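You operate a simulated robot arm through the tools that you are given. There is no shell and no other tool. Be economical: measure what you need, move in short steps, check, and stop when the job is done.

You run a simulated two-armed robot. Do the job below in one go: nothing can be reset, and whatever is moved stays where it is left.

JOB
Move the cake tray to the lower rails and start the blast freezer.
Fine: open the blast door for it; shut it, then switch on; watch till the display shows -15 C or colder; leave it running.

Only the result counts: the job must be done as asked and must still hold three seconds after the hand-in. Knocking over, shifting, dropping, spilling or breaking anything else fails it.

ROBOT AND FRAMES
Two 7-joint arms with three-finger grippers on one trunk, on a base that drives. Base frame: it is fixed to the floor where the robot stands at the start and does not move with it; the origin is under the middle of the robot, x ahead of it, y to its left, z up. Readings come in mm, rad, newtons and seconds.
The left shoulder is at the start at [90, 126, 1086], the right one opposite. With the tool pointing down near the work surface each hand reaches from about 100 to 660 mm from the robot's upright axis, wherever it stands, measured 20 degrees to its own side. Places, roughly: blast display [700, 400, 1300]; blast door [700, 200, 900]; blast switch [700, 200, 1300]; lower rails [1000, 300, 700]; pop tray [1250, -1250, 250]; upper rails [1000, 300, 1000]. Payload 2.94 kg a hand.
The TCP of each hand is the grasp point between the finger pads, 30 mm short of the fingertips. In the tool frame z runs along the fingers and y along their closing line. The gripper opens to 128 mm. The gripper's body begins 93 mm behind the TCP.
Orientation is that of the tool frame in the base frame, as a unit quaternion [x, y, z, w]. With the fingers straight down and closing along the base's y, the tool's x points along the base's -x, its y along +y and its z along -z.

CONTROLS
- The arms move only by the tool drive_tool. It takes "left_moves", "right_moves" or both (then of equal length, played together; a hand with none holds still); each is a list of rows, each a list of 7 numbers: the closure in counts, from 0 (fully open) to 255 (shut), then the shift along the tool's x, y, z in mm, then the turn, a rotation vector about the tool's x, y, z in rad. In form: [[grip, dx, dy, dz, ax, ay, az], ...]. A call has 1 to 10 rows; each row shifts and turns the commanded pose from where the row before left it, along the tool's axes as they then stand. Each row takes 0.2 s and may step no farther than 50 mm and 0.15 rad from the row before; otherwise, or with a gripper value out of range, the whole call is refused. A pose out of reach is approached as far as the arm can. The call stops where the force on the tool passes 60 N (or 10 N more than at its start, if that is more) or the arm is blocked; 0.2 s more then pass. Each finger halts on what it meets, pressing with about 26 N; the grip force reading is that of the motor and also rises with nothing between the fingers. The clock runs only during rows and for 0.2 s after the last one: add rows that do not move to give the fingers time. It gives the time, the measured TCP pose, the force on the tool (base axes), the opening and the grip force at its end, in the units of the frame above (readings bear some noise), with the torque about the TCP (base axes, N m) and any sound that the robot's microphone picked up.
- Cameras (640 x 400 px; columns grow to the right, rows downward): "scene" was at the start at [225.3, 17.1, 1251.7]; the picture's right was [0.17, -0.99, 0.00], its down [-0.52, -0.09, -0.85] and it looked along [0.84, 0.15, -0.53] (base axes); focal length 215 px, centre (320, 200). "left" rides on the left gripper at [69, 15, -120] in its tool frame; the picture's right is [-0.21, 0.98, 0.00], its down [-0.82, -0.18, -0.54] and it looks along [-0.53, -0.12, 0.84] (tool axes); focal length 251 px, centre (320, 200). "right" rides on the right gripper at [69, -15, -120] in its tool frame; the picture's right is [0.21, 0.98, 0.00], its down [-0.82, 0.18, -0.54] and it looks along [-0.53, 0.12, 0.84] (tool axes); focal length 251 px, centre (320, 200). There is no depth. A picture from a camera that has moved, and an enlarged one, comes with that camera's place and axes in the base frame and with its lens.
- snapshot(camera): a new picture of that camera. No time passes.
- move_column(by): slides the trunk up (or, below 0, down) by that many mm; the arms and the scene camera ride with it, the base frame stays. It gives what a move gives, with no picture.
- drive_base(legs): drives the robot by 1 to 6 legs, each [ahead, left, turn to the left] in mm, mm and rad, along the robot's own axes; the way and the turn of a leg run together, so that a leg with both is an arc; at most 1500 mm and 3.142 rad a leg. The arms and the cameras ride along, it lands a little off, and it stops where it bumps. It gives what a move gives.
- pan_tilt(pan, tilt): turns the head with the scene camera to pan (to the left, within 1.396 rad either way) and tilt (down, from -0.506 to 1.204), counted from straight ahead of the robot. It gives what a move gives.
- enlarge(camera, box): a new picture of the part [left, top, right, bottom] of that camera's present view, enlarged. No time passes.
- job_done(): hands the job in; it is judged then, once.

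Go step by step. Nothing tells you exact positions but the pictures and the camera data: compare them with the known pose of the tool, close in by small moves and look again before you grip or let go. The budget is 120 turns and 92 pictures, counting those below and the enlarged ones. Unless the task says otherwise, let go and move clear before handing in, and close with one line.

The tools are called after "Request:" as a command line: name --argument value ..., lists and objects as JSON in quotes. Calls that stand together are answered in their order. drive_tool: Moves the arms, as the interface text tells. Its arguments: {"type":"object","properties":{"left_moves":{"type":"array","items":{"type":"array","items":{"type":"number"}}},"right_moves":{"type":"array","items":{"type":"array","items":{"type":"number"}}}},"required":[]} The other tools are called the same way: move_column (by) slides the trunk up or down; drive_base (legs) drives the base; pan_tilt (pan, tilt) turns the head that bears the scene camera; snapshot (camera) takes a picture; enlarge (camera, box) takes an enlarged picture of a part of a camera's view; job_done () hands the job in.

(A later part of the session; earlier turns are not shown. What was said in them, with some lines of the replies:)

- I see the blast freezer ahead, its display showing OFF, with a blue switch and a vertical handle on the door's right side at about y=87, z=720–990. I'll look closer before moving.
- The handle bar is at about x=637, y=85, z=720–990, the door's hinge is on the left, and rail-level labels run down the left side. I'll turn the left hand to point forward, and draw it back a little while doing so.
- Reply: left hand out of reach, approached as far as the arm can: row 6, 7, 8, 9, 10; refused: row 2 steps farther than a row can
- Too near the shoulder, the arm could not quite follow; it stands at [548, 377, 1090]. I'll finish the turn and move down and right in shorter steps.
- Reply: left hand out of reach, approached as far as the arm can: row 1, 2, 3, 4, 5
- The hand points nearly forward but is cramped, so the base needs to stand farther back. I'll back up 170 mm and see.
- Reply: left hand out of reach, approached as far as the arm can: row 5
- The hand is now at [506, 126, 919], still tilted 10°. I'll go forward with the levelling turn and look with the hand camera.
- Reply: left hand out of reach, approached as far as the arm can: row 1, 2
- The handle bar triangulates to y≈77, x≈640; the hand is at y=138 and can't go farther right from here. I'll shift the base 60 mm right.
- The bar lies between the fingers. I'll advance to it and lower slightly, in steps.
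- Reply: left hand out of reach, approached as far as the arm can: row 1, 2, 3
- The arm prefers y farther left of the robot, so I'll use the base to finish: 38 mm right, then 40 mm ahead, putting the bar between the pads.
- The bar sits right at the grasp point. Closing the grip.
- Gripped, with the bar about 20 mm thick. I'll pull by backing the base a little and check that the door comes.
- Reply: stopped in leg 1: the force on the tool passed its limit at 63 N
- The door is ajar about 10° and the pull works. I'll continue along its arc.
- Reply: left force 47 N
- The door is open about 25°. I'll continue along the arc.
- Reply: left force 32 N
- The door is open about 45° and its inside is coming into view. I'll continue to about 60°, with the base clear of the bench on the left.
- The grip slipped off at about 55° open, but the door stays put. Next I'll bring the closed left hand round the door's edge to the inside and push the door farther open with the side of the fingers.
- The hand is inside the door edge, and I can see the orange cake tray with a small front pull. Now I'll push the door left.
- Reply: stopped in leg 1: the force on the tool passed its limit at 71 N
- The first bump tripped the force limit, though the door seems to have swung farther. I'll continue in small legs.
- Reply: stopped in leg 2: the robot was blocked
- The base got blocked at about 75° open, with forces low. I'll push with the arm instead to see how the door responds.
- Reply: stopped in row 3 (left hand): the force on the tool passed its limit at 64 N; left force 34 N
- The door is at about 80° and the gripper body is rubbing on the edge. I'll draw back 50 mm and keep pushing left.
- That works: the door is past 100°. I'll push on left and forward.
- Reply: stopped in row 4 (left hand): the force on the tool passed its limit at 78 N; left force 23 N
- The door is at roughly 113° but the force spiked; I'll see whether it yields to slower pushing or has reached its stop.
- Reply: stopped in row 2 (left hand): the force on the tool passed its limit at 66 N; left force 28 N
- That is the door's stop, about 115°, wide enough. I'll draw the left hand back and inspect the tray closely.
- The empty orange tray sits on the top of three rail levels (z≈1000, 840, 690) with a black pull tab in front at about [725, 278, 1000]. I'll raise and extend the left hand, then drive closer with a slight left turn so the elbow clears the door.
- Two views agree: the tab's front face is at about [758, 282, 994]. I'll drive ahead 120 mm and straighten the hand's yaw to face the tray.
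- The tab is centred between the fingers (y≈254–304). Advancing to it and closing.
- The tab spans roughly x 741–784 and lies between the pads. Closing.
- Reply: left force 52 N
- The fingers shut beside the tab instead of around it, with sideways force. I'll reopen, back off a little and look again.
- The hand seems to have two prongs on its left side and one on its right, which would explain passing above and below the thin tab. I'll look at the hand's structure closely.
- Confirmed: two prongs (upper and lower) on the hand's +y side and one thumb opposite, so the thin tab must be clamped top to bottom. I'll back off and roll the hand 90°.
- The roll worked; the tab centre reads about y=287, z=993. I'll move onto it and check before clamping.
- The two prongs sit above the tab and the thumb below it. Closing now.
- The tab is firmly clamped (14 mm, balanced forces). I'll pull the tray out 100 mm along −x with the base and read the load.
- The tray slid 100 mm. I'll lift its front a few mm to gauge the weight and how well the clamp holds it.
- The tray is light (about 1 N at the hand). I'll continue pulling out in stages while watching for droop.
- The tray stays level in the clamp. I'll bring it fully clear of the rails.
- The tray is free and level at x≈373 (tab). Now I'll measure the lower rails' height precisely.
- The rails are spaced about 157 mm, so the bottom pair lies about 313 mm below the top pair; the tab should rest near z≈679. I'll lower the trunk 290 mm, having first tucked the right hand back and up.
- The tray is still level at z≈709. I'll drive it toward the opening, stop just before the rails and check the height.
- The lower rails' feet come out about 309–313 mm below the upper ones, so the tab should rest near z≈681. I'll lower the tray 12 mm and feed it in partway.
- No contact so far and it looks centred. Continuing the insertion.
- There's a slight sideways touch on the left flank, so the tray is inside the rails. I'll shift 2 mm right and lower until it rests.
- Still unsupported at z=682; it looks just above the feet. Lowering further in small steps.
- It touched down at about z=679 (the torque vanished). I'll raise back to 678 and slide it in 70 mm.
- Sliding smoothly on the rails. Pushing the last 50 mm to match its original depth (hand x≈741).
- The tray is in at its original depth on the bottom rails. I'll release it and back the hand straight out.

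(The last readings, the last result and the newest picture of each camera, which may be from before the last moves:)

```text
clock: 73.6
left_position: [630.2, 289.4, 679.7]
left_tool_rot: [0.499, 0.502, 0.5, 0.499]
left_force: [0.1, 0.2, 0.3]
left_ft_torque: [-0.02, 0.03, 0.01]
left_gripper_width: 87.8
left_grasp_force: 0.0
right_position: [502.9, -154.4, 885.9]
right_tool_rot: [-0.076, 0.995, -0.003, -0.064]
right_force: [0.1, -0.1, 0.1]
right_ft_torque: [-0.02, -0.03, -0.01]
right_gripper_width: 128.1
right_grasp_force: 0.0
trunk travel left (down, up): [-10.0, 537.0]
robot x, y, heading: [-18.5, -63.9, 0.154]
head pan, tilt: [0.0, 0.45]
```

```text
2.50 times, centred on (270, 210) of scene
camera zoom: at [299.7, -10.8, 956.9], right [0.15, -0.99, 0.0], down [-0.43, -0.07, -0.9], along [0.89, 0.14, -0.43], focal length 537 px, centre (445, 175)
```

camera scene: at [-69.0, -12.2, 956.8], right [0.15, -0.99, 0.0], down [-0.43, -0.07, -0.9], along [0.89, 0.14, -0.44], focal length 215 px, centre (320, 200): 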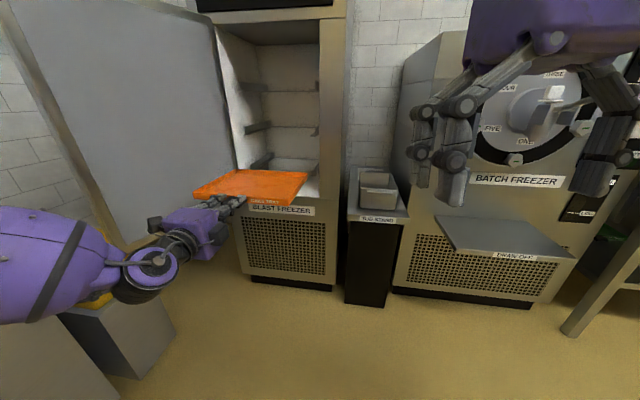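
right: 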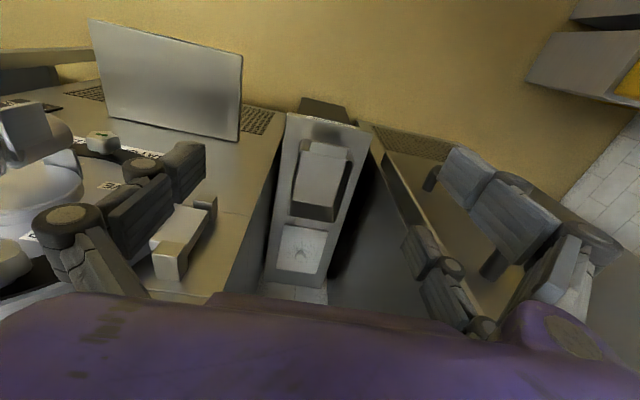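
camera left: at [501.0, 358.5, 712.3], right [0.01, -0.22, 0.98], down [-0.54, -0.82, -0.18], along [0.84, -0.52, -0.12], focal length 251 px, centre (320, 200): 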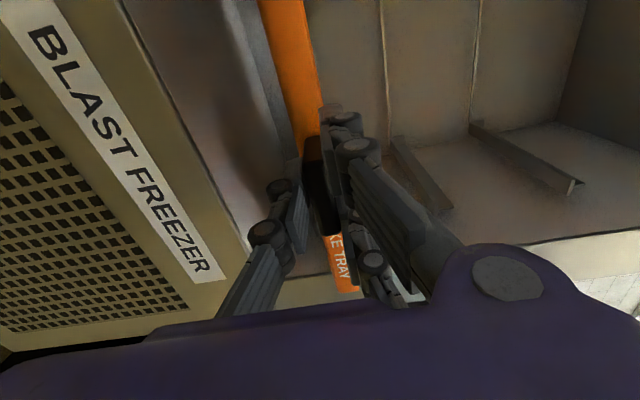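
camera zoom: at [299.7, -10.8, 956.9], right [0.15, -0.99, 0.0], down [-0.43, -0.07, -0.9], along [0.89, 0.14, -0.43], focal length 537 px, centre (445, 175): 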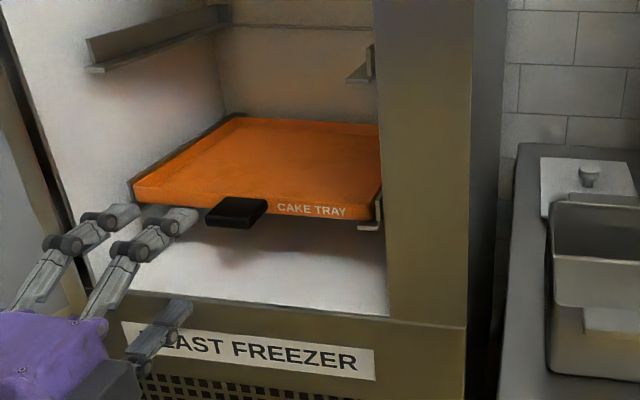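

The tray rests properly on the lower rails. Next I'll back the robot out, raise the trunk, and straighten up to go round and shut the door.

Request:
drive_base --legs '[[-340, 52, 0], [0, 0, -0.154], [-140, 0, 0]]'

Request:
move_column --by 390

Request:
drive_tool --left_moves '[[255, 0, 0, 0, 0, 0, -0.15], [255, 0, 0, 0, 0, 0, -0.15], [255, 0, 0, 0, 0, 0, -0.15], [255, 0, 0, 0, 0, 0, -0.15], [255, 0, 0, 0, 0, 0, -0.15], [255, 0, 0, 0, 0, 0, -0.15], [255, 0, 0, 0, 0, 0, -0.15], [255, 0, 0, 0, 0, 0, -0.15], [255, 0, 0, 0, 0, 0, -0.15], [255, 0, 0, 0, 0, 0, -0.15]]'

Request:
pan_tilt --pan 0.5 --tilt 0.55

Request:
snapshot --camera "scene"

```text
clock: 77.4
left_position: [195.6, 184.0, 682.0]
left_tool_rot: [0.538, 0.461, 0.46, 0.536]
left_force: [-0.4, -0.3, -0.3]
left_ft_torque: [0.02, 0.03, 0.0]
left_gripper_width: 87.8
left_grasp_force: 0.1
right_position: [1.5, -234.4, 885.9]
right_tool_rot: [0.001, 0.998, 0.002, -0.065]
right_force: [0.2, -0.7, -0.1]
right_ft_torque: [-0.01, -0.04, 0.01]
right_gripper_width: 128.3
right_grasp_force: 0.1
trunk travel left (down, up): [-10.0, 537.0]
robot x, y, heading: [-500.9, -61.4, 0.003]
head pan, tilt: [0.0, 0.45]
```

```text
clock: 81.1
left_position: [196.7, 184.1, 1070.9]
left_tool_rot: [0.538, 0.46, 0.461, 0.535]
left_force: [-0.7, 0.3, 1.1]
left_ft_torque: [-0.02, 0.0, -0.01]
left_gripper_width: 87.9
left_grasp_force: 0.0
right_position: [-0.3, -233.3, 1275.3]
right_tool_rot: [0.002, 0.998, 0.002, -0.066]
right_force: [0.2, -1.2, 0.5]
right_ft_torque: [0.01, 0.0, 0.0]
right_gripper_width: 128.1
right_grasp_force: 0.1
trunk travel left (down, up): [-400.0, 147.0]
robot x, y, heading: [-502.9, -62.5, -0.002]
head pan, tilt: [0.0, 0.45]
```

```text
clock: 83.3
left_position: [195.1, 183.2, 1070.6]
left_tool_rot: [0.078, 0.704, -0.028, 0.706]
left_force: [-0.4, -0.2, 1.1]
left_ft_torque: [0.0, 0.0, 0.0]
left_gripper_width: 0.0
left_grasp_force: 3.0
right_position: [0.9, -234.2, 1276.0]
right_tool_rot: [0.002, 0.998, 0.002, -0.065]
right_force: [0.0, -0.4, -0.2]
right_ft_torque: [-0.01, 0.01, 0.01]
right_gripper_width: 128.2
right_grasp_force: 0.1
trunk travel left (down, up): [-400.0, 147.0]
robot x, y, heading: [-502.7, -65.1, -0.004]
head pan, tilt: [0.0, 0.45]
```

```text
clock: 84.3
left_position: [196.2, 183.5, 1070.3]
left_tool_rot: [0.079, 0.704, -0.028, 0.706]
left_force: [0.4, -0.6, -0.4]
left_ft_torque: [-0.04, 0.02, 0.02]
left_gripper_width: 0.1
left_grasp_force: 3.1
right_position: [2.9, -233.9, 1274.2]
right_tool_rot: [0.001, 0.998, 0.002, -0.065]
right_force: [0.8, -0.4, -0.6]
right_ft_torque: [-0.03, 0.0, -0.03]
right_gripper_width: 128.0
right_grasp_force: 0.1
trunk travel left (down, up): [-400.0, 147.0]
robot x, y, heading: [-504.2, -63.4, 0.0]
head pan, tilt: [0.499, 0.55]
```

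```text
31 pictures are left
camera scene: at [-310.7, -17.5, 1351.7], right [0.48, -0.88, 0.0], down [-0.46, -0.25, -0.85], along [0.75, 0.41, -0.52], focal length 215 px, centre (320, 200)
```

scene: 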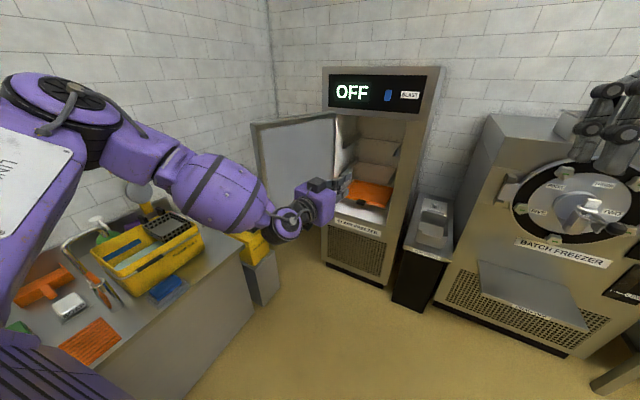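

The bench lies at y>640, so I'll keep the base at y≤300 and reach left with the arm. First I'll finish the roll and move the hand out to the left.

Request:
drive_tool --left_moves '[[255, 0, 0, 0, 0, 0, -0.071], [255, -3, 38, -16, 0, 0, 0], [255, -3, 38, -16, 0, 0, 0], [255, -3, 38, -16, 0, 0, 0], [255, -3, 38, -16, 0, 0, 0], [255, -3, 38, -16, 0, 0, 0], [255, -3, 38, -16, 0, 0, 0], [255, 0, 0, 0, 0, 0, 0]]'

Request:
drive_base --legs '[[0, 200, 0], [0, 150, 0]]'

Request:
snapshot --camera "scene"

Request:
snapshot --camera "left"

```text
clock: 86.1
left_position: [135.1, 421.6, 1090.2]
left_tool_rot: [0.055, 0.706, -0.052, 0.704]
left_force: [0.5, 0.0, -0.1]
left_ft_torque: [0.01, 0.02, 0.04]
left_gripper_width: 0.0
left_grasp_force: 3.6
right_position: [1.9, -236.6, 1275.7]
right_tool_rot: [0.002, 0.998, 0.003, -0.067]
right_force: [0.5, 0.0, -0.3]
right_ft_torque: [0.07, 0.03, -0.01]
right_gripper_width: 127.9
right_grasp_force: 0.1
trunk travel left (down, up): [-400.0, 147.0]
robot x, y, heading: [-501.0, -61.4, -0.004]
head pan, tilt: [0.499, 0.55]
```

```text
clock: 90.0
left_position: [134.8, 774.2, 1090.3]
left_tool_rot: [0.054, 0.706, -0.052, 0.704]
left_force: [0.0, -0.8, 0.2]
left_ft_torque: [-0.01, 0.0, 0.02]
left_gripper_width: 0.0
left_grasp_force: 3.1
right_position: [1.9, 116.6, 1276.0]
right_tool_rot: [0.001, 0.998, 0.002, -0.066]
right_force: [0.0, 0.0, -1.0]
right_ft_torque: [-0.02, -0.01, 0.0]
right_gripper_width: 128.0
right_grasp_force: 0.0
trunk travel left (down, up): [-400.0, 147.0]
robot x, y, heading: [-503.6, 289.3, 0.003]
head pan, tilt: [0.499, 0.55]
```

```text
30 pictures are left
camera scene: at [-310.2, 332.6, 1351.7], right [0.48, -0.88, 0.0], down [-0.46, -0.25, -0.85], along [0.75, 0.41, -0.52], focal length 215 px, centre (320, 200)
```

scene: 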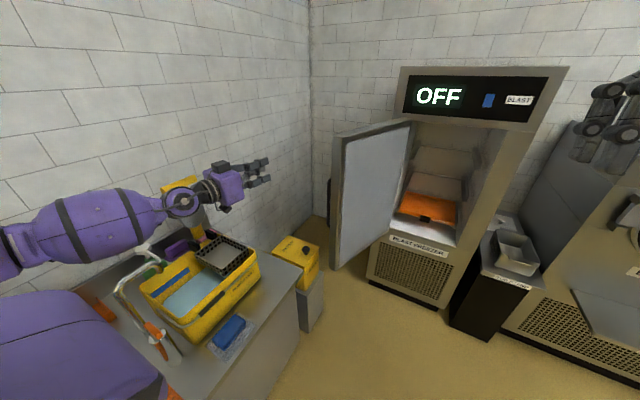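

```text
29 pictures are left
camera left: at [17.9, 806.4, 1020.8], right [0.15, 0.97, 0.22], down [-0.56, -0.1, 0.82], along [0.82, -0.24, 0.53], focal length 251 px, centre (320, 200)
```

left: 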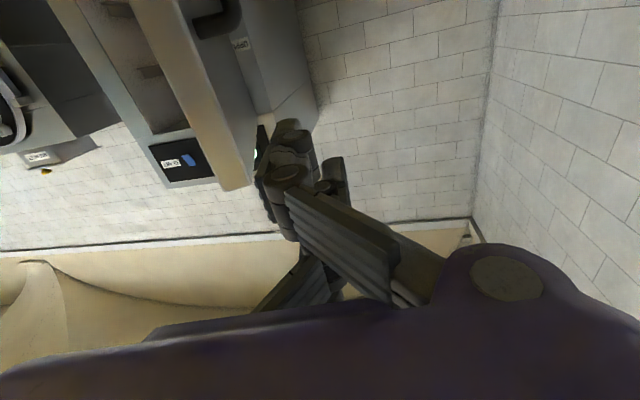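

The door edge is near [258, 637] (about 105° open) and the hand stands clear on its outer side. I'll drive forward, then sweep right to push the door shut.

Request:
drive_base --legs '[[200, 0, 0]]'

Request:
snapshot --camera "scene"

```text
clock: 91.6
left_position: [335.2, 773.0, 1089.4]
left_tool_rot: [0.055, 0.706, -0.052, 0.704]
left_force: [0.0, -0.4, -0.5]
left_ft_torque: [-0.04, -0.03, -0.01]
left_gripper_width: 0.0
left_grasp_force: 2.6
right_position: [201.1, 114.8, 1276.2]
right_tool_rot: [0.002, 0.998, 0.002, -0.065]
right_force: [-0.7, -0.2, 0.8]
right_ft_torque: [-0.03, -0.01, 0.02]
right_gripper_width: 127.8
right_grasp_force: 0.0
trunk travel left (down, up): [-400.0, 147.0]
robot x, y, heading: [-299.6, 289.3, -0.001]
head pan, tilt: [0.499, 0.55]
```

```text
28 pictures are left
camera scene: at [-110.1, 332.0, 1351.7], right [0.48, -0.88, 0.0], down [-0.46, -0.25, -0.85], along [0.75, 0.41, -0.52], focal length 215 px, centre (320, 200)
```

scene: 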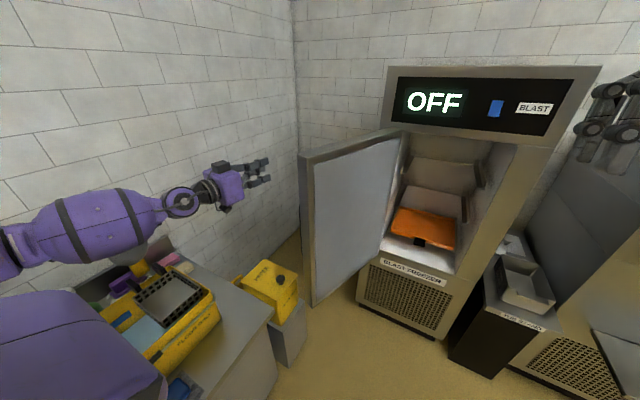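

The gap to the door is about 130 mm. Sweeping right in short legs.

Request:
drive_base --legs '[[0, -100, 0], [0, -50, 0], [0, -50, 0], [0, -50, 0], [0, -50, 0], [0, -50, 0]]'

Request:
snapshot --camera "scene"

```text
clock: 96.8
left_position: [335.5, 422.4, 1090.2]
left_tool_rot: [0.055, 0.706, -0.053, 0.704]
left_force: [0.2, -1.0, -0.4]
left_ft_torque: [-0.01, -0.01, -0.03]
left_gripper_width: 0.0
left_grasp_force: 2.9
right_position: [201.8, -235.4, 1275.0]
right_tool_rot: [0.002, 0.998, 0.002, -0.066]
right_force: [-0.8, -1.0, 0.2]
right_ft_torque: [0.0, 0.01, 0.0]
right_gripper_width: 127.6
right_grasp_force: 0.1
trunk travel left (down, up): [-400.0, 147.0]
robot x, y, heading: [-301.6, -60.8, 0.003]
head pan, tilt: [0.499, 0.55]
```

```text
27 pictures are left
camera scene: at [-111.0, -18.1, 1351.7], right [0.48, -0.88, 0.0], down [-0.46, -0.25, -0.85], along [0.75, 0.41, -0.52], focal length 215 px, centre (320, 200)
```

scene: 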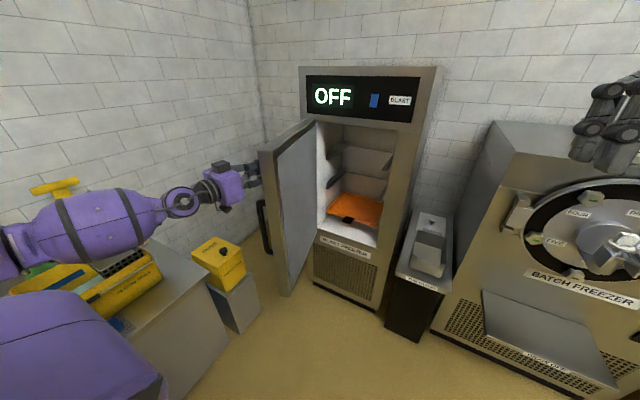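

The door is following nicely, now about 75°. Continuing right and forward.

Request:
drive_base --legs '[[10, -50, 0], [20, -50, 0], [30, -50, 0], [40, -50, 0]]'

Request:
snapshot --camera "scene"

```text
clock: 100.0
left_position: [434.3, 222.1, 1089.7]
left_tool_rot: [0.055, 0.706, -0.054, 0.704]
left_force: [-0.4, -0.3, 0.1]
left_ft_torque: [-0.01, 0.04, 0.02]
left_gripper_width: 0.2
left_grasp_force: 2.4
right_position: [300.3, -433.8, 1275.5]
right_tool_rot: [0.001, 0.998, 0.001, -0.066]
right_force: [1.3, 0.5, -0.7]
right_ft_torque: [0.02, 0.02, -0.04]
right_gripper_width: 127.9
right_grasp_force: 0.1
trunk travel left (down, up): [-400.0, 147.0]
robot x, y, heading: [-203.3, -260.2, -0.001]
head pan, tilt: [0.499, 0.55]
```

```text
26 pictures are left
camera scene: at [-11.5, -218.0, 1351.7], right [0.48, -0.88, 0.0], down [-0.46, -0.25, -0.85], along [0.75, 0.41, -0.52], focal length 215 px, centre (320, 200)
```

scene: 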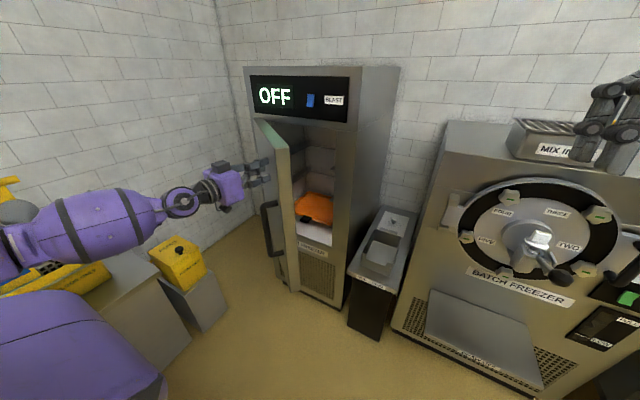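

The door is about 45° open. To finish by pushing forward I'll back off, shift the base left and bring the hand in closer to the robot's centre, so the right arm stays clear of the batch freezer.

Request:
drive_base --legs '[[-150, 0, 0], [0, 270, 0]]'

Request:
drive_tool --left_moves '[[255, 10, -38, 12, 0, 0, 0], [255, 10, -38, 12, 0, 0, 0], [255, 10, -38, 12, 0, 0, 0], [255, 10, -38, 12, 0, 0, 0], [255, 10, -38, 12, 0, 0, 0], [255, 10, -38, 12, 0, 0, 0], [255, 0, -30, 5, 0, 0, 0]]'

Request:
snapshot --camera "scene"

```text
clock: 104.0
left_position: [287.8, 489.5, 1089.8]
left_tool_rot: [0.056, 0.706, -0.053, 0.704]
left_force: [-0.2, 0.4, 0.1]
left_ft_torque: [0.01, 0.0, 0.02]
left_gripper_width: 0.0
left_grasp_force: 3.2
right_position: [152.2, -167.9, 1275.6]
right_tool_rot: [0.004, 0.998, 0.002, -0.065]
right_force: [0.3, -0.8, 0.2]
right_ft_torque: [-0.02, -0.02, -0.01]
right_gripper_width: 128.0
right_grasp_force: 0.0
trunk travel left (down, up): [-400.0, 147.0]
robot x, y, heading: [-351.6, 5.6, -0.013]
head pan, tilt: [0.499, 0.55]
```

```text
clock: 105.6
left_position: [324.9, 222.1, 1029.2]
left_tool_rot: [0.057, 0.706, -0.054, 0.704]
left_force: [-0.4, 0.0, 0.4]
left_ft_torque: [0.0, 0.03, 0.02]
left_gripper_width: 0.1
left_grasp_force: 3.1
right_position: [152.3, -168.8, 1276.1]
right_tool_rot: [0.004, 0.998, 0.002, -0.066]
right_force: [-0.1, -0.5, -0.2]
right_ft_torque: [0.02, 0.02, 0.01]
right_gripper_width: 127.9
right_grasp_force: 0.1
trunk travel left (down, up): [-400.0, 147.0]
robot x, y, heading: [-352.7, 9.7, 0.0]
head pan, tilt: [0.499, 0.55]
```

```text
25 pictures are left
camera scene: at [-158.6, 49.5, 1351.7], right [0.47, -0.88, 0.0], down [-0.46, -0.25, -0.85], along [0.75, 0.4, -0.52], focal length 215 px, centre (320, 200)
```

scene: 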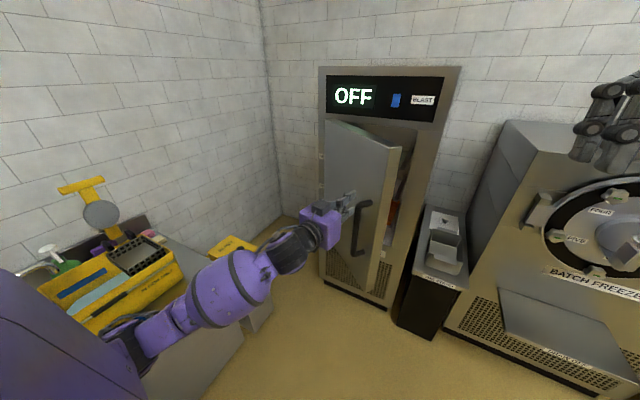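

The hand is in front of the door (about 40° open). I'll shift slightly right, raise a bit above the handle and push forward.

Request:
drive_tool --left_moves '[[255, -20, 0, 0, 0, 0, 0], [255, 0, 0, 0, 0, 0, 0]]'

Request:
drive_base --legs '[[0, -60, 0], [90, 0, 0], [50, 0, 0], [50, 0, 0], [50, 0, 0]]'

Request:
snapshot --camera "scene"

```text
clock: 106.2
left_position: [325.1, 223.4, 1048.1]
left_tool_rot: [0.056, 0.706, -0.055, 0.704]
left_force: [0.1, 0.0, 0.3]
left_ft_torque: [-0.02, 0.04, 0.01]
left_gripper_width: 0.3
left_grasp_force: 2.8
right_position: [153.1, -167.3, 1275.3]
right_tool_rot: [0.004, 0.998, 0.002, -0.066]
right_force: [-0.8, 0.2, -0.6]
right_ft_torque: [-0.01, 0.02, -0.05]
right_gripper_width: 128.2
right_grasp_force: 0.1
trunk travel left (down, up): [-400.0, 147.0]
robot x, y, heading: [-348.6, 6.2, -0.009]
head pan, tilt: [0.499, 0.55]
```

```text
clock: 109.6
left_position: [565.3, 161.1, 1049.6]
left_tool_rot: [0.056, 0.706, -0.055, 0.704]
left_force: [-0.4, 0.2, -0.6]
left_ft_torque: [-0.02, -0.04, 0.02]
left_gripper_width: 0.2
left_grasp_force: 2.8
right_position: [390.8, -229.3, 1275.8]
right_tool_rot: [0.004, 0.998, 0.002, -0.066]
right_force: [0.3, -0.3, -0.2]
right_ft_torque: [0.02, 0.02, -0.01]
right_gripper_width: 128.2
right_grasp_force: 0.0
trunk travel left (down, up): [-400.0, 147.0]
robot x, y, heading: [-117.2, -57.2, -0.002]
head pan, tilt: [0.499, 0.55]
```

```text
24 pictures are left
camera scene: at [80.5, -11.0, 1351.8], right [0.47, -0.88, 0.0], down [-0.46, -0.25, -0.85], along [0.75, 0.4, -0.52], focal length 215 px, centre (320, 200)
```

scene: 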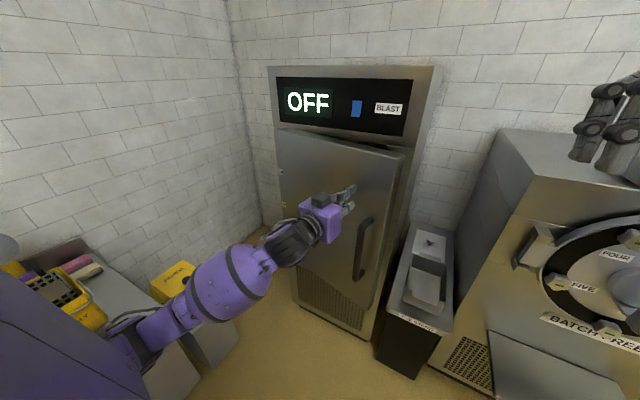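

The door is nearly shut. Pushing on gently until resistance.

Request:
drive_base --legs '[[40, 0, 0], [30, 0, 0], [20, 0, 0], [15, 0, 0]]'

Request:
snapshot --camera "scene"

```text
clock: 111.8
left_position: [655.2, 154.3, 1050.0]
left_tool_rot: [0.06, 0.705, -0.061, 0.704]
left_force: [-29.6, -3.9, 5.6]
left_ft_torque: [-0.01, -0.1, 0.31]
left_gripper_width: 0.1
left_grasp_force: 2.9
right_position: [486.3, -229.7, 1277.5]
right_tool_rot: [0.001, 0.998, 0.002, -0.063]
right_force: [0.6, -0.1, -0.4]
right_ft_torque: [-0.02, 0.04, 0.06]
right_gripper_width: 128.0
right_grasp_force: 0.0
trunk travel left (down, up): [-400.0, 147.0]
robot x, y, heading: [-7.9, -53.9, -0.004]
head pan, tilt: [0.499, 0.55]
stopped in leg 4: the force on the tool passed its limit at 80 N (the readings are from after the stop); the commanded pose is now the measured one
```

```text
23 pictures are left
camera scene: at [176.0, -11.4, 1352.3], right [0.48, -0.88, 0.0], down [-0.46, -0.25, -0.85], along [0.75, 0.41, -0.52], focal length 215 px, centre (320, 200)
```

scene: 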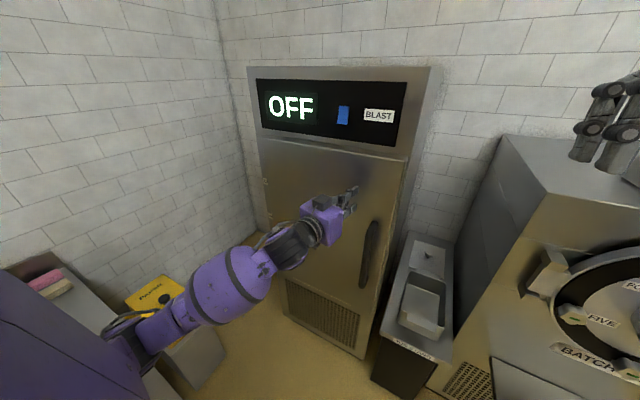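

Resistance at tip x≈685, so the door seems shut. I'll check the seams and the switch closely.

Request:
enlarge --camera "scene" --box '[240, 60, 440, 200]'

Request:
enlarge --camera "scene" --box '[300, 200, 420, 370]'

```text
2.86 times, centred on (340, 130) of scene
camera zoom: at [176.0, -11.4, 1352.3], right [0.48, -0.88, 0.0], down [-0.46, -0.25, -0.85], along [0.75, 0.41, -0.52], focal length 614 px, centre (263, 400)
```

zoom: 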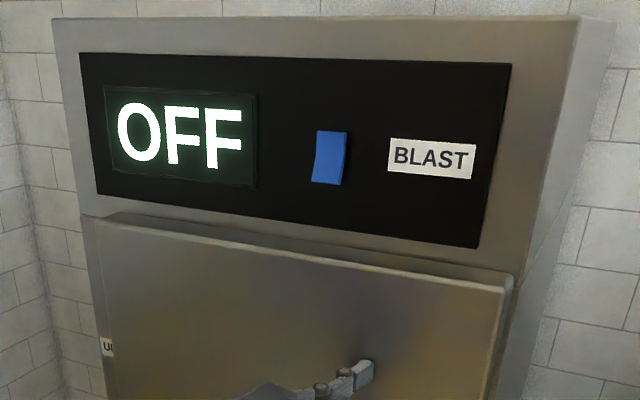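

```text
2.35 times, centred on (360, 285) of scene
camera zoom: at [176.0, -11.4, 1352.3], right [0.48, -0.88, 0.0], down [-0.46, -0.25, -0.85], along [0.75, 0.41, -0.52], focal length 506 px, centre (226, 0)
```

zoom: 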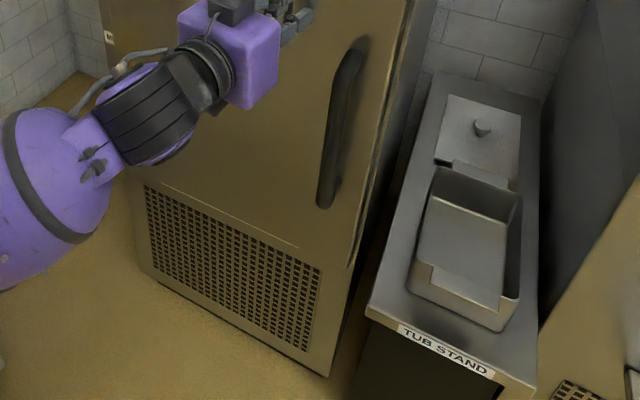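

The door looks flush all round. A slow extra press will confirm it is seated.

Request:
drive_tool --left_moves '[[255, 0, 0, 3, 0, 0, 0], [255, 0, 0, 3, 0, 0, 0], [255, 0, 0, 3, 0, 0, 0], [255, 0, 0, 0, 0, 0, 0]]'

```text
clock: 112.5
left_position: [657.9, 146.1, 1049.3]
left_tool_rot: [0.063, 0.704, -0.068, 0.704]
left_force: [-34.4, -8.0, 5.9]
left_ft_torque: [0.2, -0.13, 0.22]
left_gripper_width: 6.2
left_grasp_force: 3.2
right_position: [485.8, -228.1, 1278.6]
right_tool_rot: [0.001, 0.998, 0.002, -0.063]
right_force: [0.1, 0.2, 0.2]
right_ft_torque: [-0.06, 0.02, 0.02]
right_gripper_width: 127.9
right_grasp_force: 0.1
trunk travel left (down, up): [-400.0, 147.0]
robot x, y, heading: [-12.2, -55.7, -0.002]
head pan, tilt: [0.499, 0.55]
stopped in row 3 (left hand): the force on the tool passed its limit at 68 N (the readings are from after the stop); the commanded pose is now the measured one
```

The door is seated. Now the switch, a blue rocker at about [695, 205, 1255]: I'll back off, raise the trunk and look at it closely.

Request:
drive_base --legs '[[-110, 0, 0]]'

Request:
move_column --by 140

Request:
pan_tilt --pan 0.35 --tilt 0.35

Request:
snapshot --camera "scene"

```text
clock: 113.7
left_position: [555.2, 148.6, 1045.2]
left_tool_rot: [0.061, 0.707, -0.064, 0.701]
left_force: [-0.2, -0.4, -0.3]
left_ft_torque: [0.01, -0.01, 0.01]
left_gripper_width: 0.0
left_grasp_force: 3.3
right_position: [381.9, -229.0, 1276.2]
right_tool_rot: [0.002, 0.998, 0.002, -0.066]
right_force: [0.7, 0.1, 0.5]
right_ft_torque: [0.0, 0.0, -0.01]
right_gripper_width: 128.1
right_grasp_force: 0.1
trunk travel left (down, up): [-400.0, 147.0]
robot x, y, heading: [-123.0, -52.9, -0.003]
head pan, tilt: [0.499, 0.55]
```

```text
clock: 115.3
left_position: [554.9, 149.4, 1182.2]
left_tool_rot: [0.061, 0.709, -0.065, 0.699]
left_force: [0.9, 0.2, -0.6]
left_ft_torque: [-0.02, 0.0, 0.02]
left_gripper_width: 0.2
left_grasp_force: 2.8
right_position: [382.5, -230.0, 1415.4]
right_tool_rot: [0.004, 0.998, 0.002, -0.066]
right_force: [0.0, -1.0, -0.7]
right_ft_torque: [0.0, 0.02, -0.05]
right_gripper_width: 128.1
right_grasp_force: 0.1
trunk travel left (down, up): [-540.0, 7.0]
robot x, y, heading: [-114.5, -55.3, -0.008]
head pan, tilt: [0.499, 0.55]
```

```text
clock: 116.1
left_position: [554.4, 149.2, 1186.2]
left_tool_rot: [0.061, 0.708, -0.064, 0.701]
left_force: [-0.3, 0.0, -0.1]
left_ft_torque: [-0.03, -0.02, 0.01]
left_gripper_width: 0.0
left_grasp_force: 2.8
right_position: [382.3, -228.6, 1415.3]
right_tool_rot: [0.003, 0.998, 0.002, -0.066]
right_force: [0.2, -0.5, -0.5]
right_ft_torque: [0.0, 0.01, 0.04]
right_gripper_width: 127.7
right_grasp_force: 0.1
trunk travel left (down, up): [-540.0, 7.0]
robot x, y, heading: [-119.1, -57.3, -0.004]
head pan, tilt: [0.351, 0.351]
```

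```text
20 pictures are left
camera scene: at [-20.1, -22.0, 1528.2], right [0.34, -0.94, 0.0], down [-0.32, -0.12, -0.94], along [0.88, 0.32, -0.34], focal length 215 px, centre (320, 200)
```

scene: 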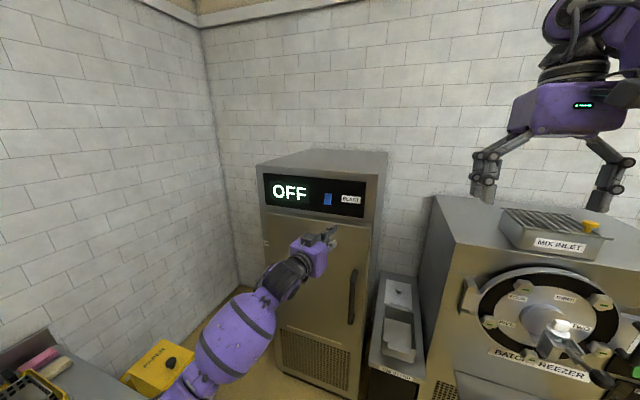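

The whole front is clear. I'll take close views of the switch to see which half sticks out.

Request:
enlarge --camera "scene" --box '[300, 175, 370, 220]'

Request:
snapshot --camera "left"

```text
8.89 times, centred on (335, 198) of scene
camera zoom: at [-20.1, -22.0, 1528.2], right [0.34, -0.94, 0.0], down [-0.32, -0.12, -0.94], along [0.88, 0.32, -0.34], focal length 1910 px, centre (187, 222)
```

zoom: 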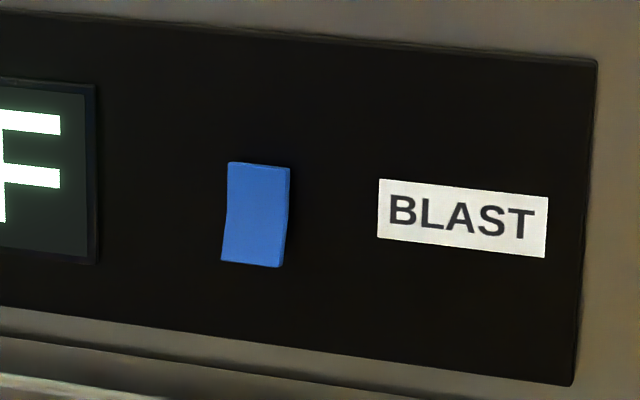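

```text
18 pictures are left
camera left: at [438.4, 184.7, 1116.4], right [0.17, 0.96, 0.21], down [-0.56, -0.08, 0.83], along [0.81, -0.26, 0.52], focal length 251 px, centre (320, 200)
```

left: 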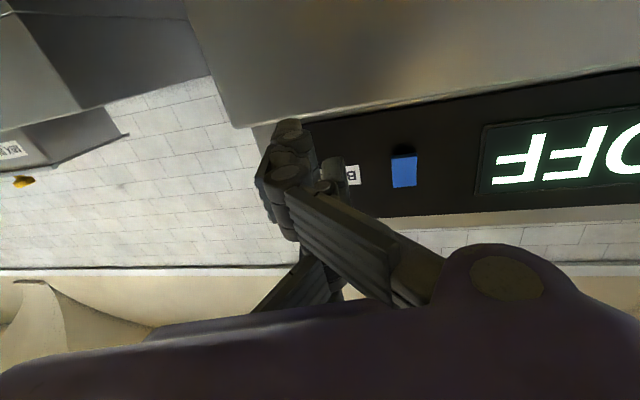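

The lower half of the rocker stands out, so I'll press there with the upper prong. I'll straighten the yaw, raise 30 mm and align in y.

Request:
drive_tool --left_moves '[[255, -15, 0, 0, -0.09, 0, 0], [255, -15, 0, 0, -0.09, 0, 0], [255, 0, 0, 0, 0, 0, 0]]'

Request:
drive_base --legs '[[0, 52, 0], [40, 0, 0]]'

Request:
snapshot --camera "left"

Request:
enlarge --camera "scene" --box '[250, 160, 390, 260]'

```text
clock: 116.9
left_position: [555.1, 150.4, 1215.9]
left_tool_rot: [-0.002, 0.71, -0.001, 0.704]
left_force: [0.4, 0.4, 0.8]
left_ft_torque: [-0.01, 0.01, -0.02]
left_gripper_width: 0.2
left_grasp_force: 2.5
right_position: [381.4, -228.7, 1416.9]
right_tool_rot: [0.003, 0.998, 0.002, -0.064]
right_force: [-0.9, 1.0, -0.5]
right_ft_torque: [-0.05, 0.0, 0.0]
right_gripper_width: 128.0
right_grasp_force: 0.0
trunk travel left (down, up): [-540.0, 7.0]
robot x, y, heading: [-120.5, -55.3, -0.006]
head pan, tilt: [0.351, 0.351]
```

```text
clock: 118.5
left_position: [590.6, 201.1, 1218.9]
left_tool_rot: [-0.002, 0.708, 0.0, 0.706]
left_force: [-0.6, -0.7, 0.5]
left_ft_torque: [0.03, 0.06, 0.01]
left_gripper_width: 0.1
left_grasp_force: 2.9
right_position: [415.7, -178.3, 1420.1]
right_tool_rot: [0.003, 0.998, 0.003, -0.061]
right_force: [-1.1, 0.3, 0.2]
right_ft_torque: [-0.01, -0.09, 0.0]
right_gripper_width: 127.9
right_grasp_force: 0.2
trunk travel left (down, up): [-540.0, 7.0]
robot x, y, heading: [-83.1, -0.1, -0.009]
head pan, tilt: [0.351, 0.351]
```

```text
17 pictures are left
camera left: at [470.1, 214.9, 1149.9], right [0.0, 0.98, 0.21], down [-0.54, -0.18, 0.82], along [0.84, -0.11, 0.53], focal length 251 px, centre (320, 200)
```

left: 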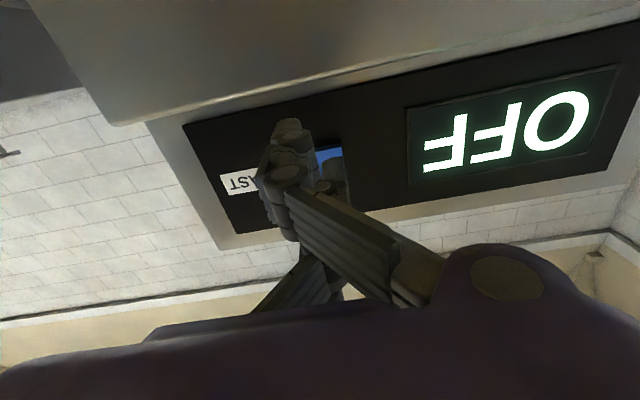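

```text
4.00 times, centred on (320, 210) of scene
camera zoom: at [13.8, 29.2, 1529.0], right [0.34, -0.94, 0.0], down [-0.32, -0.12, -0.94], along [0.89, 0.32, -0.34], focal length 860 px, centre (320, 160)
```

zoom: 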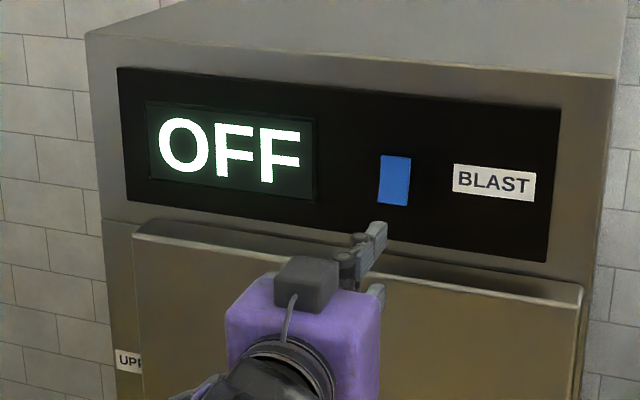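

The door's top lip is close under the lower prong, so I'll roll the hand 90° to press with a single flat tip line at z≈1243.

Request:
drive_tool --left_moves '[[255, 0, 0, 0, 0, 0, 0.15], [255, 0, 0, 0, 0, 0, 0.15], [255, 0, 0, 0, 0, 0, 0.15], [255, 0, 0, 0, 0, 0, 0.15], [255, 0, 0, 0, 0, 0, 0.15], [255, 0, 0, 0, 0, 0, 0.15], [255, 0, 0, 0, 0, 0, 0.15], [255, 0, 0, 0, 0, 0, 0.15], [255, 0, 0, 0, 0, 0, 0.15], [255, 0, 0, 0, 0, 0, 0.15]]'

Request:
drive_tool --left_moves '[[255, 0, 0, 0, 0, 0, 0.071], [255, 0, 12, 0, 0, 0, 0], [255, 1, 12, 0, 0, 0, 0], [255, 0, 0, 0, 0, 0, 0]]'

Request:
enlarge --camera "scene" --box '[250, 160, 390, 260]'

```text
clock: 120.7
left_position: [595.2, 201.0, 1215.3]
left_tool_rot: [0.483, 0.521, 0.479, 0.516]
left_force: [0.4, -0.1, -0.3]
left_ft_torque: [-0.03, -0.01, -0.01]
left_gripper_width: 0.1
left_grasp_force: 3.4
right_position: [420.7, -177.9, 1416.5]
right_tool_rot: [0.003, 0.998, 0.003, -0.064]
right_force: [-0.3, -0.9, 0.9]
right_ft_torque: [-0.03, 0.01, 0.01]
right_gripper_width: 127.7
right_grasp_force: 0.1
trunk travel left (down, up): [-540.0, 7.0]
robot x, y, heading: [-79.4, -3.9, -0.009]
head pan, tilt: [0.351, 0.351]
```

```text
clock: 121.7
left_position: [594.3, 202.2, 1240.6]
left_tool_rot: [0.5, 0.504, 0.497, 0.499]
left_force: [1.1, -0.9, 0.1]
left_ft_torque: [0.01, 0.01, 0.0]
left_gripper_width: 0.2
left_grasp_force: 3.5
right_position: [422.4, -178.3, 1416.9]
right_tool_rot: [0.003, 0.998, 0.003, -0.065]
right_force: [-1.2, -0.3, 0.6]
right_ft_torque: [0.02, 0.02, -0.03]
right_gripper_width: 127.8
right_grasp_force: 0.2
trunk travel left (down, up): [-540.0, 7.0]
robot x, y, heading: [-79.4, -1.9, -0.005]
head pan, tilt: [0.351, 0.351]
```

```text
4.00 times, centred on (320, 210) of scene
camera zoom: at [19.8, 29.8, 1528.3], right [0.34, -0.94, 0.0], down [-0.32, -0.12, -0.94], along [0.88, 0.32, -0.34], focal length 860 px, centre (320, 160)
```

zoom: 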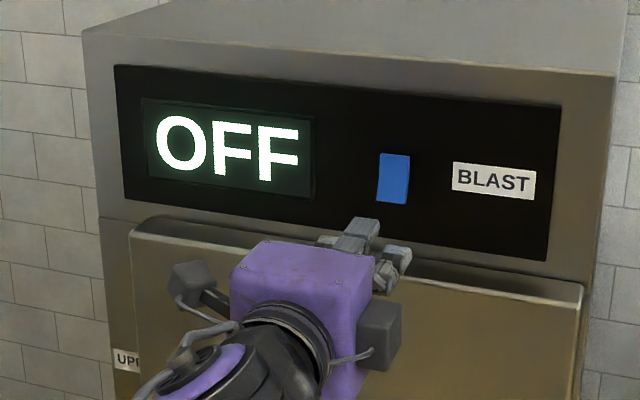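

Aligned below-centre of the rocker. Advancing slowly until it presses.

Request:
drive_tool --left_moves '[[255, 0, 2, 25, 0, 0, 0], [255, 0, 0, 20, 0, 0, 0], [255, 0, 0, 8, 0, 0, 0], [255, 0, 0, 5, 0, 0, 0], [255, 0, 0, 5, 0, 0, 0], [255, 0, 0, 4, 0, 0, 0], [255, 0, 0, 4, 0, 0, 0]]'

Request:
enlarge --camera "scene" --box '[250, 160, 390, 260]'

```text
clock: 123.3
left_position: [666.6, 203.2, 1239.3]
left_tool_rot: [0.501, 0.504, 0.497, 0.499]
left_force: [-0.4, 0.2, -0.9]
left_ft_torque: [0.0, -0.02, 0.01]
left_gripper_width: 0.0
left_grasp_force: 2.9
right_position: [421.3, -178.6, 1417.0]
right_tool_rot: [0.004, 0.998, 0.002, -0.064]
right_force: [0.2, -0.1, 0.0]
right_ft_torque: [-0.01, 0.0, 0.02]
right_gripper_width: 128.0
right_grasp_force: 0.1
trunk travel left (down, up): [-540.0, 7.0]
robot x, y, heading: [-82.7, -6.4, -0.004]
head pan, tilt: [0.351, 0.351]
```

```text
4.00 times, centred on (320, 210) of scene
camera zoom: at [19.9, 29.7, 1528.3], right [0.34, -0.94, 0.0], down [-0.32, -0.12, -0.94], along [0.88, 0.32, -0.34], focal length 860 px, centre (320, 160)
```

zoom: 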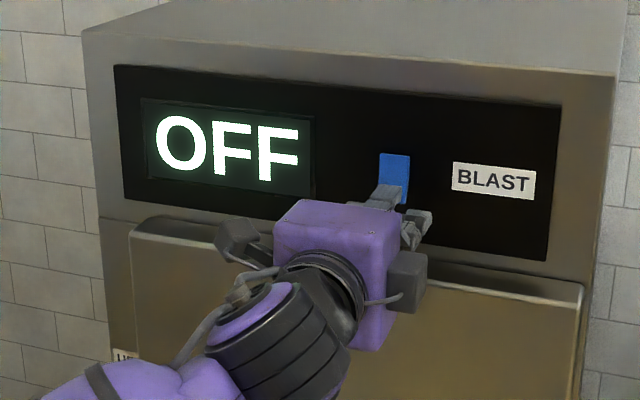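

No contact yet at tip x≈697; pressing on in small steps.

Request:
drive_tool --left_moves '[[255, 0, 0, 4, 0, 0, 0], [255, 0, 0, 4, 0, 0, 0], [255, 0, 0, 4, 0, 0, 0], [255, 0, 0, 4, 0, 0, 0], [255, 0, 0, 4, 0, 0, 0]]'

Request:
enlarge --camera "scene" --box '[250, 160, 390, 260]'

```text
clock: 124.5
left_position: [682.8, 202.7, 1240.4]
left_tool_rot: [0.5, 0.504, 0.497, 0.499]
left_force: [-23.6, 0.6, -6.9]
left_ft_torque: [0.05, -0.2, -0.06]
left_gripper_width: 0.1
left_grasp_force: 2.6
right_position: [418.7, -177.3, 1417.6]
right_tool_rot: [0.004, 0.998, 0.004, -0.064]
right_force: [-1.1, 0.8, 0.2]
right_ft_torque: [-0.02, -0.02, 0.02]
right_gripper_width: 128.2
right_grasp_force: 0.0
trunk travel left (down, up): [-540.0, 7.0]
robot x, y, heading: [-81.5, -0.9, -0.005]
head pan, tilt: [0.351, 0.351]
```

```text
4.00 times, centred on (320, 210) of scene
camera zoom: at [15.6, 30.0, 1528.4], right [0.34, -0.94, 0.0], down [-0.32, -0.12, -0.94], along [0.88, 0.32, -0.34], focal length 860 px, centre (320, 160)
```

zoom: 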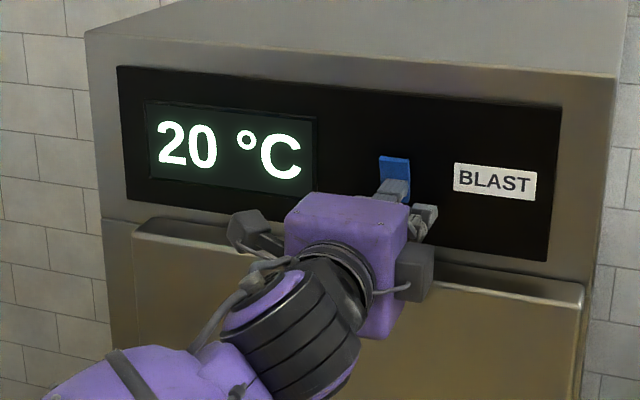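

It's on: the display shows 20 °C. I'll draw the hand straight back and wait for it to cool.

Request:
drive_tool --left_moves '[[255, 0, 0, -20, 0, 0, 0], [255, 0, 0, -40, 0, 0, 0], [255, 0, 0, -40, 0, 0, 0], [255, 0, 0, 0, 0, 0, 0], [255, 0, 0, 0, 0, 0, 0]]'

Request:
drive_base --legs '[[-150, 0, 0]]'

Request:
snapshot --camera "scene"

```text
clock: 125.7
left_position: [586.6, 202.7, 1241.3]
left_tool_rot: [0.5, 0.504, 0.497, 0.499]
left_force: [0.1, -0.6, 0.3]
left_ft_torque: [-0.01, 0.03, 0.02]
left_gripper_width: 0.0
left_grasp_force: 2.9
right_position: [420.7, -177.7, 1417.1]
right_tool_rot: [0.002, 0.998, 0.003, -0.065]
right_force: [-1.2, 0.6, 0.4]
right_ft_torque: [-0.01, -0.05, -0.02]
right_gripper_width: 128.0
right_grasp_force: 0.0
trunk travel left (down, up): [-540.0, 7.0]
robot x, y, heading: [-78.7, -4.1, -0.002]
head pan, tilt: [0.351, 0.351]
```

```text
clock: 127.1
left_position: [439.7, 205.1, 1240.2]
left_tool_rot: [0.5, 0.506, 0.497, 0.497]
left_force: [-0.1, -0.2, 0.5]
left_ft_torque: [0.0, -0.03, -0.01]
left_gripper_width: 0.2
left_grasp_force: 2.9
right_position: [275.9, -177.0, 1415.3]
right_tool_rot: [0.003, 0.998, 0.003, -0.066]
right_force: [0.0, 0.1, -0.1]
right_ft_torque: [0.02, 0.04, -0.05]
right_gripper_width: 128.0
right_grasp_force: 0.0
trunk travel left (down, up): [-540.0, 7.0]
robot x, y, heading: [-227.9, -2.6, -0.003]
head pan, tilt: [0.351, 0.351]
```

```text
12 pictures are left
camera scene: at [-126.2, 30.6, 1528.0], right [0.34, -0.94, 0.0], down [-0.32, -0.12, -0.94], along [0.88, 0.32, -0.35], focal length 215 px, centre (320, 200)
```

scene: 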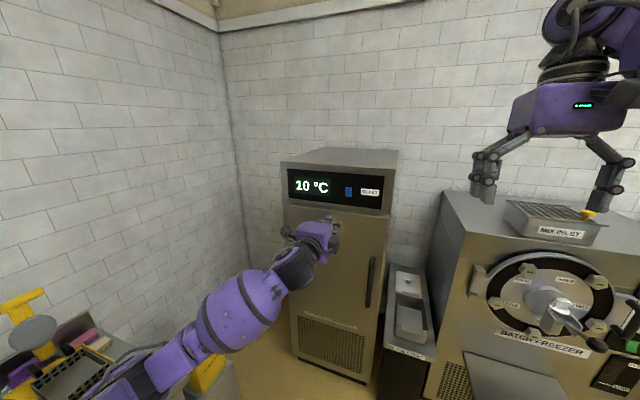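

It's at 10 °C and dropping. Waiting with still rows.

Request:
drive_tool --left_moves '[[255, 0, 0, 0, 0, 0, 0], [255, 0, 0, 0, 0, 0, 0], [255, 0, 0, 0, 0, 0, 0], [255, 0, 0, 0, 0, 0, 0], [255, 0, 0, 0, 0, 0, 0], [255, 0, 0, 0, 0, 0, 0], [255, 0, 0, 0, 0, 0, 0], [255, 0, 0, 0, 0, 0, 0], [255, 0, 0, 0, 0, 0, 0], [255, 0, 0, 0, 0, 0, 0]]'

Request:
drive_tool --left_moves '[[255, 0, 0, 0, 0, 0, 0], [255, 0, 0, 0, 0, 0, 0], [255, 0, 0, 0, 0, 0, 0], [255, 0, 0, 0, 0, 0, 0], [255, 0, 0, 0, 0, 0, 0], [255, 0, 0, 0, 0, 0, 0], [255, 0, 0, 0, 0, 0, 0], [255, 0, 0, 0, 0, 0, 0], [255, 0, 0, 0, 0, 0, 0], [255, 0, 0, 0, 0, 0, 0]]'

Request:
drive_tool --left_moves '[[255, 0, 0, 0, 0, 0, 0], [255, 0, 0, 0, 0, 0, 0], [255, 0, 0, 0, 0, 0, 0], [255, 0, 0, 0, 0, 0, 0], [255, 0, 0, 0, 0, 0, 0], [255, 0, 0, 0, 0, 0, 0], [255, 0, 0, 0, 0, 0, 0], [255, 0, 0, 0, 0, 0, 0], [255, 0, 0, 0, 0, 0, 0], [255, 0, 0, 0, 0, 0, 0]]'

Request:
drive_tool --left_moves '[[255, 0, 0, 0, 0, 0, 0], [255, 0, 0, 0, 0, 0, 0], [255, 0, 0, 0, 0, 0, 0], [255, 0, 0, 0, 0, 0, 0], [255, 0, 0, 0, 0, 0, 0], [255, 0, 0, 0, 0, 0, 0], [255, 0, 0, 0, 0, 0, 0], [255, 0, 0, 0, 0, 0, 0], [255, 0, 0, 0, 0, 0, 0], [255, 0, 0, 0, 0, 0, 0]]'

Request:
enlarge --camera "scene" --box '[270, 140, 410, 230]'

```text
clock: 129.3
left_position: [437.7, 204.5, 1240.5]
left_tool_rot: [0.499, 0.505, 0.498, 0.497]
left_force: [-0.6, 0.3, 0.2]
left_ft_torque: [0.01, -0.02, -0.01]
left_gripper_width: 0.0
left_grasp_force: 3.4
right_position: [273.3, -175.0, 1417.9]
right_tool_rot: [0.002, 0.998, 0.003, -0.064]
right_force: [0.6, -0.3, 0.0]
right_ft_torque: [0.01, 0.0, 0.0]
right_gripper_width: 127.8
right_grasp_force: 0.1
trunk travel left (down, up): [-540.0, 7.0]
robot x, y, heading: [-233.0, 0.2, -0.003]
head pan, tilt: [0.351, 0.351]
```

```text
clock: 131.5
left_position: [438.3, 205.7, 1241.1]
left_tool_rot: [0.5, 0.505, 0.498, 0.498]
left_force: [-0.5, 0.9, -0.6]
left_ft_torque: [-0.02, 0.0, 0.01]
left_gripper_width: 0.0
left_grasp_force: 2.9
right_position: [273.9, -176.0, 1415.9]
right_tool_rot: [0.002, 0.998, 0.003, -0.065]
right_force: [0.5, 0.6, 0.2]
right_ft_torque: [0.0, -0.01, -0.01]
right_gripper_width: 128.2
right_grasp_force: 0.0
trunk travel left (down, up): [-540.0, 7.0]
robot x, y, heading: [-225.8, -3.4, -0.005]
head pan, tilt: [0.351, 0.351]
```

```text
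clock: 133.7
left_position: [437.9, 205.3, 1240.6]
left_tool_rot: [0.499, 0.505, 0.498, 0.498]
left_force: [-0.7, 0.2, 0.0]
left_ft_torque: [0.0, 0.0, 0.02]
left_gripper_width: 0.0
left_grasp_force: 2.6
right_position: [272.8, -175.3, 1417.4]
right_tool_rot: [0.002, 0.998, 0.002, -0.064]
right_force: [0.5, 0.4, 0.7]
right_ft_torque: [-0.02, -0.04, -0.01]
right_gripper_width: 128.0
right_grasp_force: 0.0
trunk travel left (down, up): [-540.0, 7.0]
robot x, y, heading: [-226.0, -4.0, 0.003]
head pan, tilt: [0.351, 0.351]
```

```text
clock: 135.9
left_position: [437.5, 204.9, 1240.3]
left_tool_rot: [0.499, 0.505, 0.498, 0.498]
left_force: [-0.3, 1.0, 0.6]
left_ft_torque: [0.01, 0.02, -0.03]
left_gripper_width: 0.1
left_grasp_force: 2.7
right_position: [272.9, -177.3, 1415.9]
right_tool_rot: [0.002, 0.998, 0.002, -0.064]
right_force: [-0.5, 0.3, 0.4]
right_ft_torque: [0.0, 0.03, 0.01]
right_gripper_width: 127.9
right_grasp_force: 0.0
trunk travel left (down, up): [-540.0, 7.0]
robot x, y, heading: [-227.3, -3.6, 0.002]
head pan, tilt: [0.351, 0.351]
```

```text
4.44 times, centred on (340, 185) of scene
camera zoom: at [-128.8, 30.7, 1528.3], right [0.34, -0.94, 0.0], down [-0.32, -0.12, -0.94], along [0.88, 0.32, -0.34], focal length 955 px, centre (231, 267)
```

zoom: 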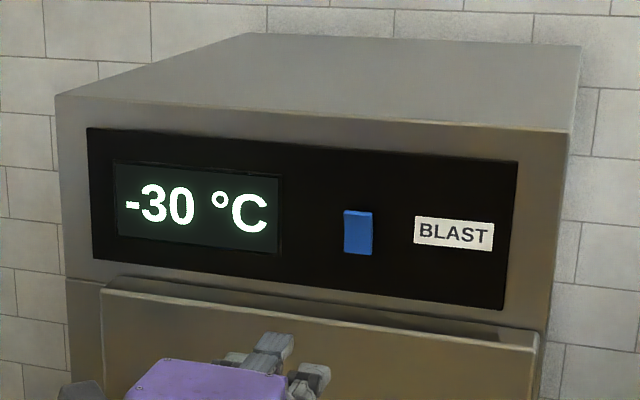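

The display shows −30 °C, the door is shut and both hands are clear, so I'm handing in.

Request:
job_done

```text
The job is handed in.
```

The cake tray is on the lowest pair of rails, the door is shut, and the blast freezer is still running, with the display at -30 °C when I handed in.
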